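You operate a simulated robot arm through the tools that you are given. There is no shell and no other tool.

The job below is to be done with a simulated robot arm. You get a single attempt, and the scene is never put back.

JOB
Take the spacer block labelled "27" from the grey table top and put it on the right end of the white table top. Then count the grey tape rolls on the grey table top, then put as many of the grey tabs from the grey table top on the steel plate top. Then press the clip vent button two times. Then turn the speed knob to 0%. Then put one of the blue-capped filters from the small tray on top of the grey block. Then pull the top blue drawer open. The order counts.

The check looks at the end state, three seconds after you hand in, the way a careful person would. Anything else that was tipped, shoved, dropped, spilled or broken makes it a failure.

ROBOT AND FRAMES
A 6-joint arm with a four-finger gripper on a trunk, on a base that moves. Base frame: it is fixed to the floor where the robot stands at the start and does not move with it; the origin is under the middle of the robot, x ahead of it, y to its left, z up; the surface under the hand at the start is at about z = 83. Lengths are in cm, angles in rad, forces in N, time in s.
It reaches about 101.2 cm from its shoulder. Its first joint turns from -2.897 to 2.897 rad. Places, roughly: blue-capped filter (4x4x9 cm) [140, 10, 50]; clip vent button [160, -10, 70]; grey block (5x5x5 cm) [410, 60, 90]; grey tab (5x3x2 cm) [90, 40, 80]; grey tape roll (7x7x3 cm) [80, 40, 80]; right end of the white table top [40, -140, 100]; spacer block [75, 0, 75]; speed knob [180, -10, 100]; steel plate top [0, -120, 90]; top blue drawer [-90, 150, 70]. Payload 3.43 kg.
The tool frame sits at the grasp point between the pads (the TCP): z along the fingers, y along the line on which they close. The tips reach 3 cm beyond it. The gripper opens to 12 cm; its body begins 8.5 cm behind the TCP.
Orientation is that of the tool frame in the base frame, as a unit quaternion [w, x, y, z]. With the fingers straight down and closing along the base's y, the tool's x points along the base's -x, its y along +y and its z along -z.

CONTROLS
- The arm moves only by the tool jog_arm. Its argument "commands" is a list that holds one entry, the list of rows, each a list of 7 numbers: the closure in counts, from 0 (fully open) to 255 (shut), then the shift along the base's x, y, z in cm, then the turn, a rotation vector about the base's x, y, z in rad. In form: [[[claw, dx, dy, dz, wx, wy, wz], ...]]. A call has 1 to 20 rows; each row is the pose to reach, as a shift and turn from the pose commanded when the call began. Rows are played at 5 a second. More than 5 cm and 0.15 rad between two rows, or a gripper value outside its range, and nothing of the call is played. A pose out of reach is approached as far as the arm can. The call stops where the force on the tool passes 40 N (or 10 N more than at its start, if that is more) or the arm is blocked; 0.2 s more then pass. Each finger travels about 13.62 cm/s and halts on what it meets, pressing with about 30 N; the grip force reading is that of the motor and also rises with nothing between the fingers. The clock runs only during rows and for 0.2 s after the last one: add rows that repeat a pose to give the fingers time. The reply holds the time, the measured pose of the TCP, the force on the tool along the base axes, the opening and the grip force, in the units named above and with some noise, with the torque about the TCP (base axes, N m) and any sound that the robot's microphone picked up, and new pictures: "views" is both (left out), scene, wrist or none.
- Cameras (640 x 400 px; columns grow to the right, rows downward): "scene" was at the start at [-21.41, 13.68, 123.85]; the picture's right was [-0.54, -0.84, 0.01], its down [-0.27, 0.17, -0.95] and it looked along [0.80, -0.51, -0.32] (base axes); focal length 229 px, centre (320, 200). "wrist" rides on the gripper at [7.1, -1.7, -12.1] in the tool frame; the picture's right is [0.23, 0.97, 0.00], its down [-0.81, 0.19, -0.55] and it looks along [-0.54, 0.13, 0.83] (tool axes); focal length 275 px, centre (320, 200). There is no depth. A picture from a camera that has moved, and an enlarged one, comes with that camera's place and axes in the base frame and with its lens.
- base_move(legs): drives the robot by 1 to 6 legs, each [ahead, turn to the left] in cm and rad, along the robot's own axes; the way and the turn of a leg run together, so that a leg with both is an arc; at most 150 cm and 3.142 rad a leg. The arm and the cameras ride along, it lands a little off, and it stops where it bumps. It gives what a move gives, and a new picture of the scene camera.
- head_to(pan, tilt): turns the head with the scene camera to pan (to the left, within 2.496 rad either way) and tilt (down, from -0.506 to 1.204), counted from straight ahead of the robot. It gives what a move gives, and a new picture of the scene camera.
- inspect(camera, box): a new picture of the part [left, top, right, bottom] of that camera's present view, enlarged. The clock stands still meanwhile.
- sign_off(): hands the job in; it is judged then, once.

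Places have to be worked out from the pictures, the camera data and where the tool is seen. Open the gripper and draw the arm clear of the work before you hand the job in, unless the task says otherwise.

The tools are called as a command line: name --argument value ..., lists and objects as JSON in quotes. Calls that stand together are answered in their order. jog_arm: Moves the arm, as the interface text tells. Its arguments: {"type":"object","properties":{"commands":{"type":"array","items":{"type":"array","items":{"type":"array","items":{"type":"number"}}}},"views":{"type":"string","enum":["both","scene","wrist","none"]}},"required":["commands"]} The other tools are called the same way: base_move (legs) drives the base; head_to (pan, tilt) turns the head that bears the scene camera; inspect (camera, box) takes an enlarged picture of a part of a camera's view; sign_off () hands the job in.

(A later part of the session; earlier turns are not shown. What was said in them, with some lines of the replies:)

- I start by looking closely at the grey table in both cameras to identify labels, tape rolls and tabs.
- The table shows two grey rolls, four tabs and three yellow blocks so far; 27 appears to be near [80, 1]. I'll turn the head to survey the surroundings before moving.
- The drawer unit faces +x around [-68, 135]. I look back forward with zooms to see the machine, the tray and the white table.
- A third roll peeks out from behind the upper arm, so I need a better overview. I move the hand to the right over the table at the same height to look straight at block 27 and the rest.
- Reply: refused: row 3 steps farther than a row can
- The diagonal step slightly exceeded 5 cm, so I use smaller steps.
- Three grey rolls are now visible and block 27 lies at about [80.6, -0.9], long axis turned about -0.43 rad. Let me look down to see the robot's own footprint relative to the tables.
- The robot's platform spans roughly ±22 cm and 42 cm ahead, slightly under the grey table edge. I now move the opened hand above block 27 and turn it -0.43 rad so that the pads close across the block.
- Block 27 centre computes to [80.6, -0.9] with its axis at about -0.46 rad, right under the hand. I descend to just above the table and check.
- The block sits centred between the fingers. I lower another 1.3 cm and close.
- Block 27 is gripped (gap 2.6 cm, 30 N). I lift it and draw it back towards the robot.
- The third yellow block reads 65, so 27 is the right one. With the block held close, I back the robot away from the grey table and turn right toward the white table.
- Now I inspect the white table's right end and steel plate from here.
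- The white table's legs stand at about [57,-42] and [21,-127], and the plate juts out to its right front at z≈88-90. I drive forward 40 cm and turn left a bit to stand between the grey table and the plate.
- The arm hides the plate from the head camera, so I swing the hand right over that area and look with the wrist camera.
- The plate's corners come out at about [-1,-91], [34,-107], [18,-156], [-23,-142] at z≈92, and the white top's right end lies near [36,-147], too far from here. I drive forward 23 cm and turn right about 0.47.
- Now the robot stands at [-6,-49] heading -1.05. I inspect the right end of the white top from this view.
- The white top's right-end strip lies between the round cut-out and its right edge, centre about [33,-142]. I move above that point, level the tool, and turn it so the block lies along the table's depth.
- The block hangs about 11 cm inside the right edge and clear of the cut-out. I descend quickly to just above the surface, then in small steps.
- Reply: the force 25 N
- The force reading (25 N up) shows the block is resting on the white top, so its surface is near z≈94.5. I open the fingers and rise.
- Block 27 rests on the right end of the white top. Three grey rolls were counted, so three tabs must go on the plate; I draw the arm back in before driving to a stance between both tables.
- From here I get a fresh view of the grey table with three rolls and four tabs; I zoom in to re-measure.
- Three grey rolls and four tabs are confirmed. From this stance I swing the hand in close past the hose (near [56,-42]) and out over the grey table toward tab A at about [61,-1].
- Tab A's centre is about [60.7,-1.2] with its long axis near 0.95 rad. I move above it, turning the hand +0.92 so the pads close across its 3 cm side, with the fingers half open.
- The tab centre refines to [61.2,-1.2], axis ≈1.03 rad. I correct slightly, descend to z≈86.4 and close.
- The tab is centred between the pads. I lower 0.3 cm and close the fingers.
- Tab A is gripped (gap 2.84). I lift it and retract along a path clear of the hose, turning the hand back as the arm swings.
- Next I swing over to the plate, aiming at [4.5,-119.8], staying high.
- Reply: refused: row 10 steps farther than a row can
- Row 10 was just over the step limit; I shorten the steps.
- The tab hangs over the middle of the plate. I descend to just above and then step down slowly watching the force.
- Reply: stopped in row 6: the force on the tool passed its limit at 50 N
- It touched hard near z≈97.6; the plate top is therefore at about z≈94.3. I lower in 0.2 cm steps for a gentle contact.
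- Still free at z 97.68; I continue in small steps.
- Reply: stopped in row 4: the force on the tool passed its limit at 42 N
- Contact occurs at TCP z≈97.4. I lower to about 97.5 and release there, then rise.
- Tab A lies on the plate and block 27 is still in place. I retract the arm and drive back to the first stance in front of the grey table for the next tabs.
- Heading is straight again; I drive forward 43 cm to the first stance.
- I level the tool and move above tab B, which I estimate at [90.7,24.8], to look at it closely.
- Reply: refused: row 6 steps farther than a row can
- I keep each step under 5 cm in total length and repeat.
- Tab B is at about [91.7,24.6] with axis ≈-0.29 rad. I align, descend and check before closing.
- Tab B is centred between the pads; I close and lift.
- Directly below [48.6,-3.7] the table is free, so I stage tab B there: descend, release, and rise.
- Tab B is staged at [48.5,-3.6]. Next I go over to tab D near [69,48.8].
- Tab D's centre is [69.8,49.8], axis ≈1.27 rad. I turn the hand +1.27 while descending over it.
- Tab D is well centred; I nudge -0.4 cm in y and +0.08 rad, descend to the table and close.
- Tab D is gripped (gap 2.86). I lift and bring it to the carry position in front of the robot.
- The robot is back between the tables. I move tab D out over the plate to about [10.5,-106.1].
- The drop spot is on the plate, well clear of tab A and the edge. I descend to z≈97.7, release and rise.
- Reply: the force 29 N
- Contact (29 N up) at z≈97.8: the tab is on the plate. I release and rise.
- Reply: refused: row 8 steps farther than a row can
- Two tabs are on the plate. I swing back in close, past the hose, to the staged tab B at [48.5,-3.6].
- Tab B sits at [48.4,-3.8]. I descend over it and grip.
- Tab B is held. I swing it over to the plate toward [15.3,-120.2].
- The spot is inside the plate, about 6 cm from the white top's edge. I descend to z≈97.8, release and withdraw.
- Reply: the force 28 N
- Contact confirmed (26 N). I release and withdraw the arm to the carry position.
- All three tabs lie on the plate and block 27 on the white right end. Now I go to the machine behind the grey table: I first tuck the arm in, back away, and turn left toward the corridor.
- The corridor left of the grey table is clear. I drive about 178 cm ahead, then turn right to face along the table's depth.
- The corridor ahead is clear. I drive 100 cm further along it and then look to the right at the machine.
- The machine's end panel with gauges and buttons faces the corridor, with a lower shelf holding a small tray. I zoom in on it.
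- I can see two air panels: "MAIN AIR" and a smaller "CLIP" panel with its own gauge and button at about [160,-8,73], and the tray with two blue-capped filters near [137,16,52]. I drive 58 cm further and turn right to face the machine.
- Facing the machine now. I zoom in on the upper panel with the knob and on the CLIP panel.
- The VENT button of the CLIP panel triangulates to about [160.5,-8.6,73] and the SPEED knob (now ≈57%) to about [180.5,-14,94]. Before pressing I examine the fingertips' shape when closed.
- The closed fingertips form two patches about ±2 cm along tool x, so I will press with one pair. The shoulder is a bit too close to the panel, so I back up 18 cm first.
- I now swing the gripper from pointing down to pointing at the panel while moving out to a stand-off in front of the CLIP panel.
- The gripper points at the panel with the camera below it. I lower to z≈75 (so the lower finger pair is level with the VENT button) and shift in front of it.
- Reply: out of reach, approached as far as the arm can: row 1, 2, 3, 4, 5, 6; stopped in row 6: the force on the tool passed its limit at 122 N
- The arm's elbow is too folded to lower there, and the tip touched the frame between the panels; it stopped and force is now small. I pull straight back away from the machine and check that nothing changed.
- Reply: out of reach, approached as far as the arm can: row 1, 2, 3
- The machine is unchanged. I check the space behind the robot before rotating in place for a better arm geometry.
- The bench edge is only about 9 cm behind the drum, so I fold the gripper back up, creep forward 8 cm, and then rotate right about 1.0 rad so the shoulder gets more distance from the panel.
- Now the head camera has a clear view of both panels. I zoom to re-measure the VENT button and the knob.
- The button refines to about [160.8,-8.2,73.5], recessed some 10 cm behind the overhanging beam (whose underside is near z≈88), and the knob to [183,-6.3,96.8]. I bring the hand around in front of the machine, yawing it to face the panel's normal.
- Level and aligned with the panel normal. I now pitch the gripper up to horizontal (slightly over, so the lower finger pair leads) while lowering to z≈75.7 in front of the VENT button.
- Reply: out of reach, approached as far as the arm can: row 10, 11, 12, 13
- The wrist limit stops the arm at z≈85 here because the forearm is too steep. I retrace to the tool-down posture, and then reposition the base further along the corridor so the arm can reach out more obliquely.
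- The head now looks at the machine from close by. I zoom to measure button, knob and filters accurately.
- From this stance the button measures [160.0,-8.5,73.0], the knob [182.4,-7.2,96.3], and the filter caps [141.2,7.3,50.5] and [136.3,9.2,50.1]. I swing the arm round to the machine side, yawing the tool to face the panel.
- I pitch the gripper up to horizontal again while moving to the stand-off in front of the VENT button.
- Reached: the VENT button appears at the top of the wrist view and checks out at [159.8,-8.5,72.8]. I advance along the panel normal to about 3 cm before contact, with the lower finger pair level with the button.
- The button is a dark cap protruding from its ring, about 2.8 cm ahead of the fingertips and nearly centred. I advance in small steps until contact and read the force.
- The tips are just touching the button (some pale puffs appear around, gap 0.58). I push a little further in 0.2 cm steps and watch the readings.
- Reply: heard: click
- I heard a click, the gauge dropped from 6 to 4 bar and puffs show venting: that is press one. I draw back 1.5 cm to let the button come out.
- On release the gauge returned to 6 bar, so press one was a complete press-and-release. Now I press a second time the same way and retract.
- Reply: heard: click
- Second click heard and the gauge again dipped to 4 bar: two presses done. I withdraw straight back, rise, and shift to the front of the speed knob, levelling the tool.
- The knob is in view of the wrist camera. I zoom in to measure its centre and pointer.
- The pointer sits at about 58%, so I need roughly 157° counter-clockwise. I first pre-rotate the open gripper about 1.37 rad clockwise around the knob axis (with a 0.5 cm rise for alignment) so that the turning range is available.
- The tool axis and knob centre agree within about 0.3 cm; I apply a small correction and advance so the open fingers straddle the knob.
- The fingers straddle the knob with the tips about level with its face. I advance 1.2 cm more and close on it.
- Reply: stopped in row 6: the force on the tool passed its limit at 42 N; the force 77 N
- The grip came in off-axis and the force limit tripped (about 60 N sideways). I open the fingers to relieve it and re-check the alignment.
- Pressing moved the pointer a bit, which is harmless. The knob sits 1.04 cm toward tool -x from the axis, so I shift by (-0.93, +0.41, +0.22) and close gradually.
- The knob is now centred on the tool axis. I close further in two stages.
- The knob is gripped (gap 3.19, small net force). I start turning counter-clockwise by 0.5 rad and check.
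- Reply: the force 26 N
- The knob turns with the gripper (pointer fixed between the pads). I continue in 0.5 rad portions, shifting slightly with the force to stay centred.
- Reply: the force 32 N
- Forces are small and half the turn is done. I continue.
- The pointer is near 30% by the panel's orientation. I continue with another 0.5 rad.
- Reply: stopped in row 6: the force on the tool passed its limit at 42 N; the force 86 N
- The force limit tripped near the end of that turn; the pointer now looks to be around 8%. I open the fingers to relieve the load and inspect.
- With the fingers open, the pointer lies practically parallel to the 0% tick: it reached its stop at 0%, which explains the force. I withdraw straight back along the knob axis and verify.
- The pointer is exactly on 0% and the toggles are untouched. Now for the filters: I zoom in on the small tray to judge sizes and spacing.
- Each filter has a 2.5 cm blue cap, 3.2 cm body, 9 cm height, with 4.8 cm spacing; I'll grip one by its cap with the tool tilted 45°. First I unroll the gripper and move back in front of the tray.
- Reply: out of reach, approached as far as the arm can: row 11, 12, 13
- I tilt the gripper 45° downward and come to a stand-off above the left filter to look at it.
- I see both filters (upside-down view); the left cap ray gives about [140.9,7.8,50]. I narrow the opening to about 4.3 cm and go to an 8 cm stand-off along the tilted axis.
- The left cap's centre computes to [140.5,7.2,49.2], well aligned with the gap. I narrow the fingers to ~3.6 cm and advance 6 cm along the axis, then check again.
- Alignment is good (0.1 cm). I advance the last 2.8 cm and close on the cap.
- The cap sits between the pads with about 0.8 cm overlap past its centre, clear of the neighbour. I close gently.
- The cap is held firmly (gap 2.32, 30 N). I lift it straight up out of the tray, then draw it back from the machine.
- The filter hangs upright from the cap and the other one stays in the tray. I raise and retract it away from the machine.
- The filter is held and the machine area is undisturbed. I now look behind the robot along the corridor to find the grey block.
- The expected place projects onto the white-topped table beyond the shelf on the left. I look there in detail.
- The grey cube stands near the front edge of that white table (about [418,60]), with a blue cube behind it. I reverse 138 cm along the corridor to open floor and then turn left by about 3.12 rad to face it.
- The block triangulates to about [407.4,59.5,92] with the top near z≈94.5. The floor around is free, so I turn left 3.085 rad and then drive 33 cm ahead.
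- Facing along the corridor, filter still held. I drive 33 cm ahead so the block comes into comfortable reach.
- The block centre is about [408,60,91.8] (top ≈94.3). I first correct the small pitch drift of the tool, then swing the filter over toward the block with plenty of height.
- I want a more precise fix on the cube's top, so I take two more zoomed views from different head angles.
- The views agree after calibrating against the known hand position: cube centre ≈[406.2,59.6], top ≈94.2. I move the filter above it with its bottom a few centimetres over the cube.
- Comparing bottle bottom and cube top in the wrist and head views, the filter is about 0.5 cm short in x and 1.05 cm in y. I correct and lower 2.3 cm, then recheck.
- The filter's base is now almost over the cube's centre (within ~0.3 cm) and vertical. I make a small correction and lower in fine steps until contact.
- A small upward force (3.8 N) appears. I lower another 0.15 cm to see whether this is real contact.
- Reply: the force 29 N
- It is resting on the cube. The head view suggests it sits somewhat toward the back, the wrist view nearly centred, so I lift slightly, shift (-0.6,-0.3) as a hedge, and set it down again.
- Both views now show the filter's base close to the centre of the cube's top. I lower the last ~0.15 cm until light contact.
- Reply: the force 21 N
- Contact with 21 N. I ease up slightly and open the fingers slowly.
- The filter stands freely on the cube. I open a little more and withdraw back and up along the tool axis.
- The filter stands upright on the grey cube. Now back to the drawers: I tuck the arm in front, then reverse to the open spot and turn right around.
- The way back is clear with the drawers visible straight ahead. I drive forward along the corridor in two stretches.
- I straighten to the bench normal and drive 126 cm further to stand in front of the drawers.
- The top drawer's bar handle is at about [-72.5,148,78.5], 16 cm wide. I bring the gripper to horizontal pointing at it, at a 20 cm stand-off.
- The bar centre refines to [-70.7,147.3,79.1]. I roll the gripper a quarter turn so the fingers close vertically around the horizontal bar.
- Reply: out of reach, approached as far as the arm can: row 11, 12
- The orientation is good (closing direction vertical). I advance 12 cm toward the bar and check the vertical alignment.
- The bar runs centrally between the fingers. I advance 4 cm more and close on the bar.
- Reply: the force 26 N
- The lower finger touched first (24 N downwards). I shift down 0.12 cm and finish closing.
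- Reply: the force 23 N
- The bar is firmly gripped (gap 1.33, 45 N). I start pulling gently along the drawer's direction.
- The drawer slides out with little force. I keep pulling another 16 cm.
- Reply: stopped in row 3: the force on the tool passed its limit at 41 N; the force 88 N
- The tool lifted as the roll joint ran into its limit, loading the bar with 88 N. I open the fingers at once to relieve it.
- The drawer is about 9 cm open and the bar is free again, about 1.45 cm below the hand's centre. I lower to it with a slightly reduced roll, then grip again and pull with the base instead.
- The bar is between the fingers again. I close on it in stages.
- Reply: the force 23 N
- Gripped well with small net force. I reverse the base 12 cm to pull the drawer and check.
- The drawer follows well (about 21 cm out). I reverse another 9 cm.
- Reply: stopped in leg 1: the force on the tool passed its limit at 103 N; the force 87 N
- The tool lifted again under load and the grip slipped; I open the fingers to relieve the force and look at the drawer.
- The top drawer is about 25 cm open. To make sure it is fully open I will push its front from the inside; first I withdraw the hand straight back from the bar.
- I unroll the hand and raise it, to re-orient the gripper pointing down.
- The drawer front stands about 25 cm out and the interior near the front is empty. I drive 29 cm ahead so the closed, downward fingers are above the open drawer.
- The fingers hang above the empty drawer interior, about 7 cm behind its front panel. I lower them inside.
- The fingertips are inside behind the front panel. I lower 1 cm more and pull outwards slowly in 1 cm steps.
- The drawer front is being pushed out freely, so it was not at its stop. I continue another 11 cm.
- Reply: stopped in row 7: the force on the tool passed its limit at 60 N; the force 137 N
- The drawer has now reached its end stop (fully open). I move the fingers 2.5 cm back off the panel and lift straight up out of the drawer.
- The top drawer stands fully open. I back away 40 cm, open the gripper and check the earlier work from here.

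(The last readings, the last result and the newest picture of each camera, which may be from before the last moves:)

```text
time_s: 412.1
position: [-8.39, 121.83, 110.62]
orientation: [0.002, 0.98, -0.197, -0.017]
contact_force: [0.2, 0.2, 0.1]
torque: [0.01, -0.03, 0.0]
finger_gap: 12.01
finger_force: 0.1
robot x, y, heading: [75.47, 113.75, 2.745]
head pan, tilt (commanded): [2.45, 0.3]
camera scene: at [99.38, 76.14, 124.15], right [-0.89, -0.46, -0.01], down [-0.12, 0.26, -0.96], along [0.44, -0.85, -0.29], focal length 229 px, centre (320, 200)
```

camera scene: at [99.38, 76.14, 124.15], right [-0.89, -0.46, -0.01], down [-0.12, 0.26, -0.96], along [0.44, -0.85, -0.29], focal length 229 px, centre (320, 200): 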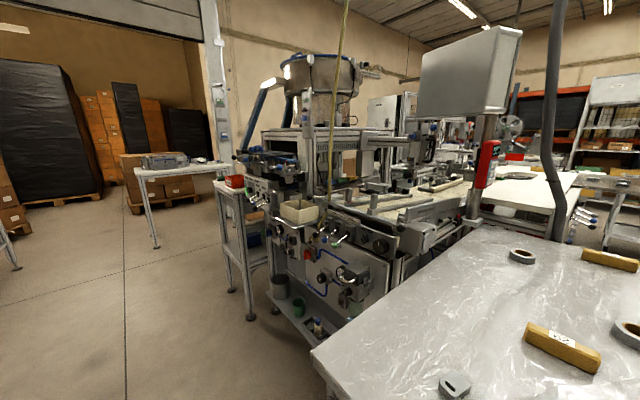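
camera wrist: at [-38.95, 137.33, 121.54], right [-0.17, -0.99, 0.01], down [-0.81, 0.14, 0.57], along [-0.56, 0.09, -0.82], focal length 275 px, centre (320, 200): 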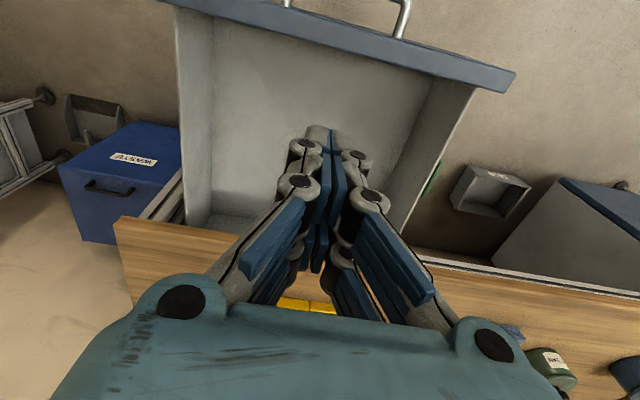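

head_to --pan 1.9 --tilt 0.3

inspect --camera "scene" --box '[330, 130, 470, 220]'

inspect --camera "scene" --box '[10, 180, 200, 320]'

```text
time_s: 413.0
position: [-8.5, 121.93, 110.53]
orientation: [0.002, 0.98, -0.197, -0.017]
contact_force: [0.1, 0.6, 0.3]
torque: [0.05, 0.03, 0.0]
finger_gap: 11.99
finger_force: 0.1
robot x, y, heading: [75.42, 113.5, 2.737]
head pan, tilt (commanded): [1.901, 0.3]
camera scene: at [94.43, 75.13, 124.1], right [-1.0, 0.07, -0.01], down [0.03, 0.29, -0.96], along [-0.06, -0.95, -0.29], focal length 229 px, centre (320, 200)
```

scene: 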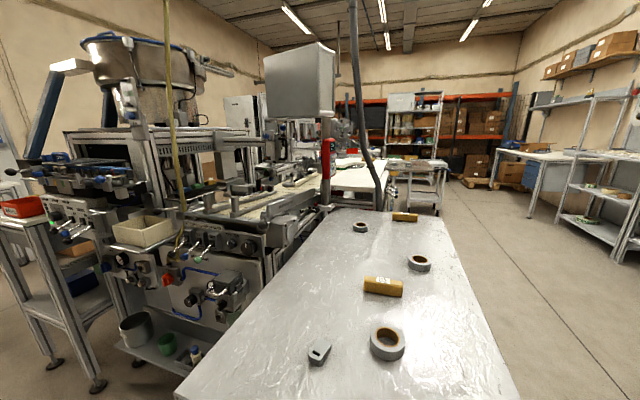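

```text
4.44 times, centred on (400, 175) of scene
camera zoom: at [94.43, 75.13, 124.1], right [-1.0, 0.07, -0.01], down [0.03, 0.29, -0.96], along [-0.06, -0.95, -0.29], focal length 1018 px, centre (-36, 311)
```

zoom: 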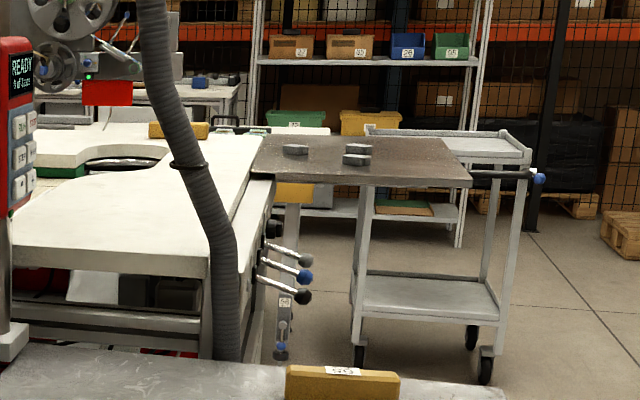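

```text
2.86 times, centred on (105, 250) of scene
camera zoom: at [94.43, 75.13, 124.1], right [-1.0, 0.07, -0.01], down [0.03, 0.29, -0.96], along [-0.06, -0.95, -0.29], focal length 654 px, centre (934, 57)
```

zoom: 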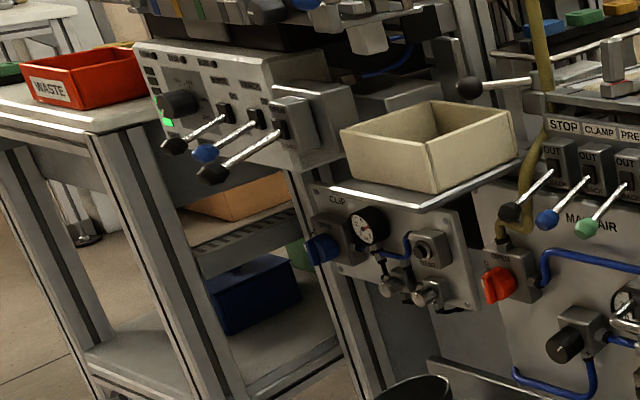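

Everything checks out: block 27 lies on the white right end, three tabs on the steel plate, one tab and the three rolls untouched on the grey table, the speed knob was left at 0%, the filter stands on the grey cube, the top drawer is fully open, and the gripper is open and clear. I hand the job in.

sign_off

```text
The job is handed in.
```

I finished all six steps in the order you gave and handed the job in; I haven't seen the check's result.

- **Spacer block:** block "27" is on the right end of the white table top, well inside the edge.
- **Grey tabs:** I counted three grey tape rolls, so three tabs are on the steel plate top. The fourth tab and the rolls were left where they were. I set one tab down elsewhere on the grey table while moving it.
- **Clip vent button:** pressed twice. Each press gave a click and the clip gauge dropped from 6 to 4 bar, and it recovered to 6 after each release.
- **Speed knob:** turned to its stop at 0%, and the pointer lines up with the 0% mark.
- **Filter:** one blue-capped filter stands upright on the grey block. The other is still in the tray.
- **Top blue drawer:** pulled out until it hit its end stop.

A few moves met more force than planned. The fingers bumped the machine frame once (about 120 N) before I found a better stance for the vent button. I also overloaded the grip briefly on the knob and on the drawer handle. I saw no damage and nothing displaced. My last look covered the grey table, the steel plate and the machine front; I last viewed the filter and grey block when I placed it. The gripper is open and the arm is clear of the work.
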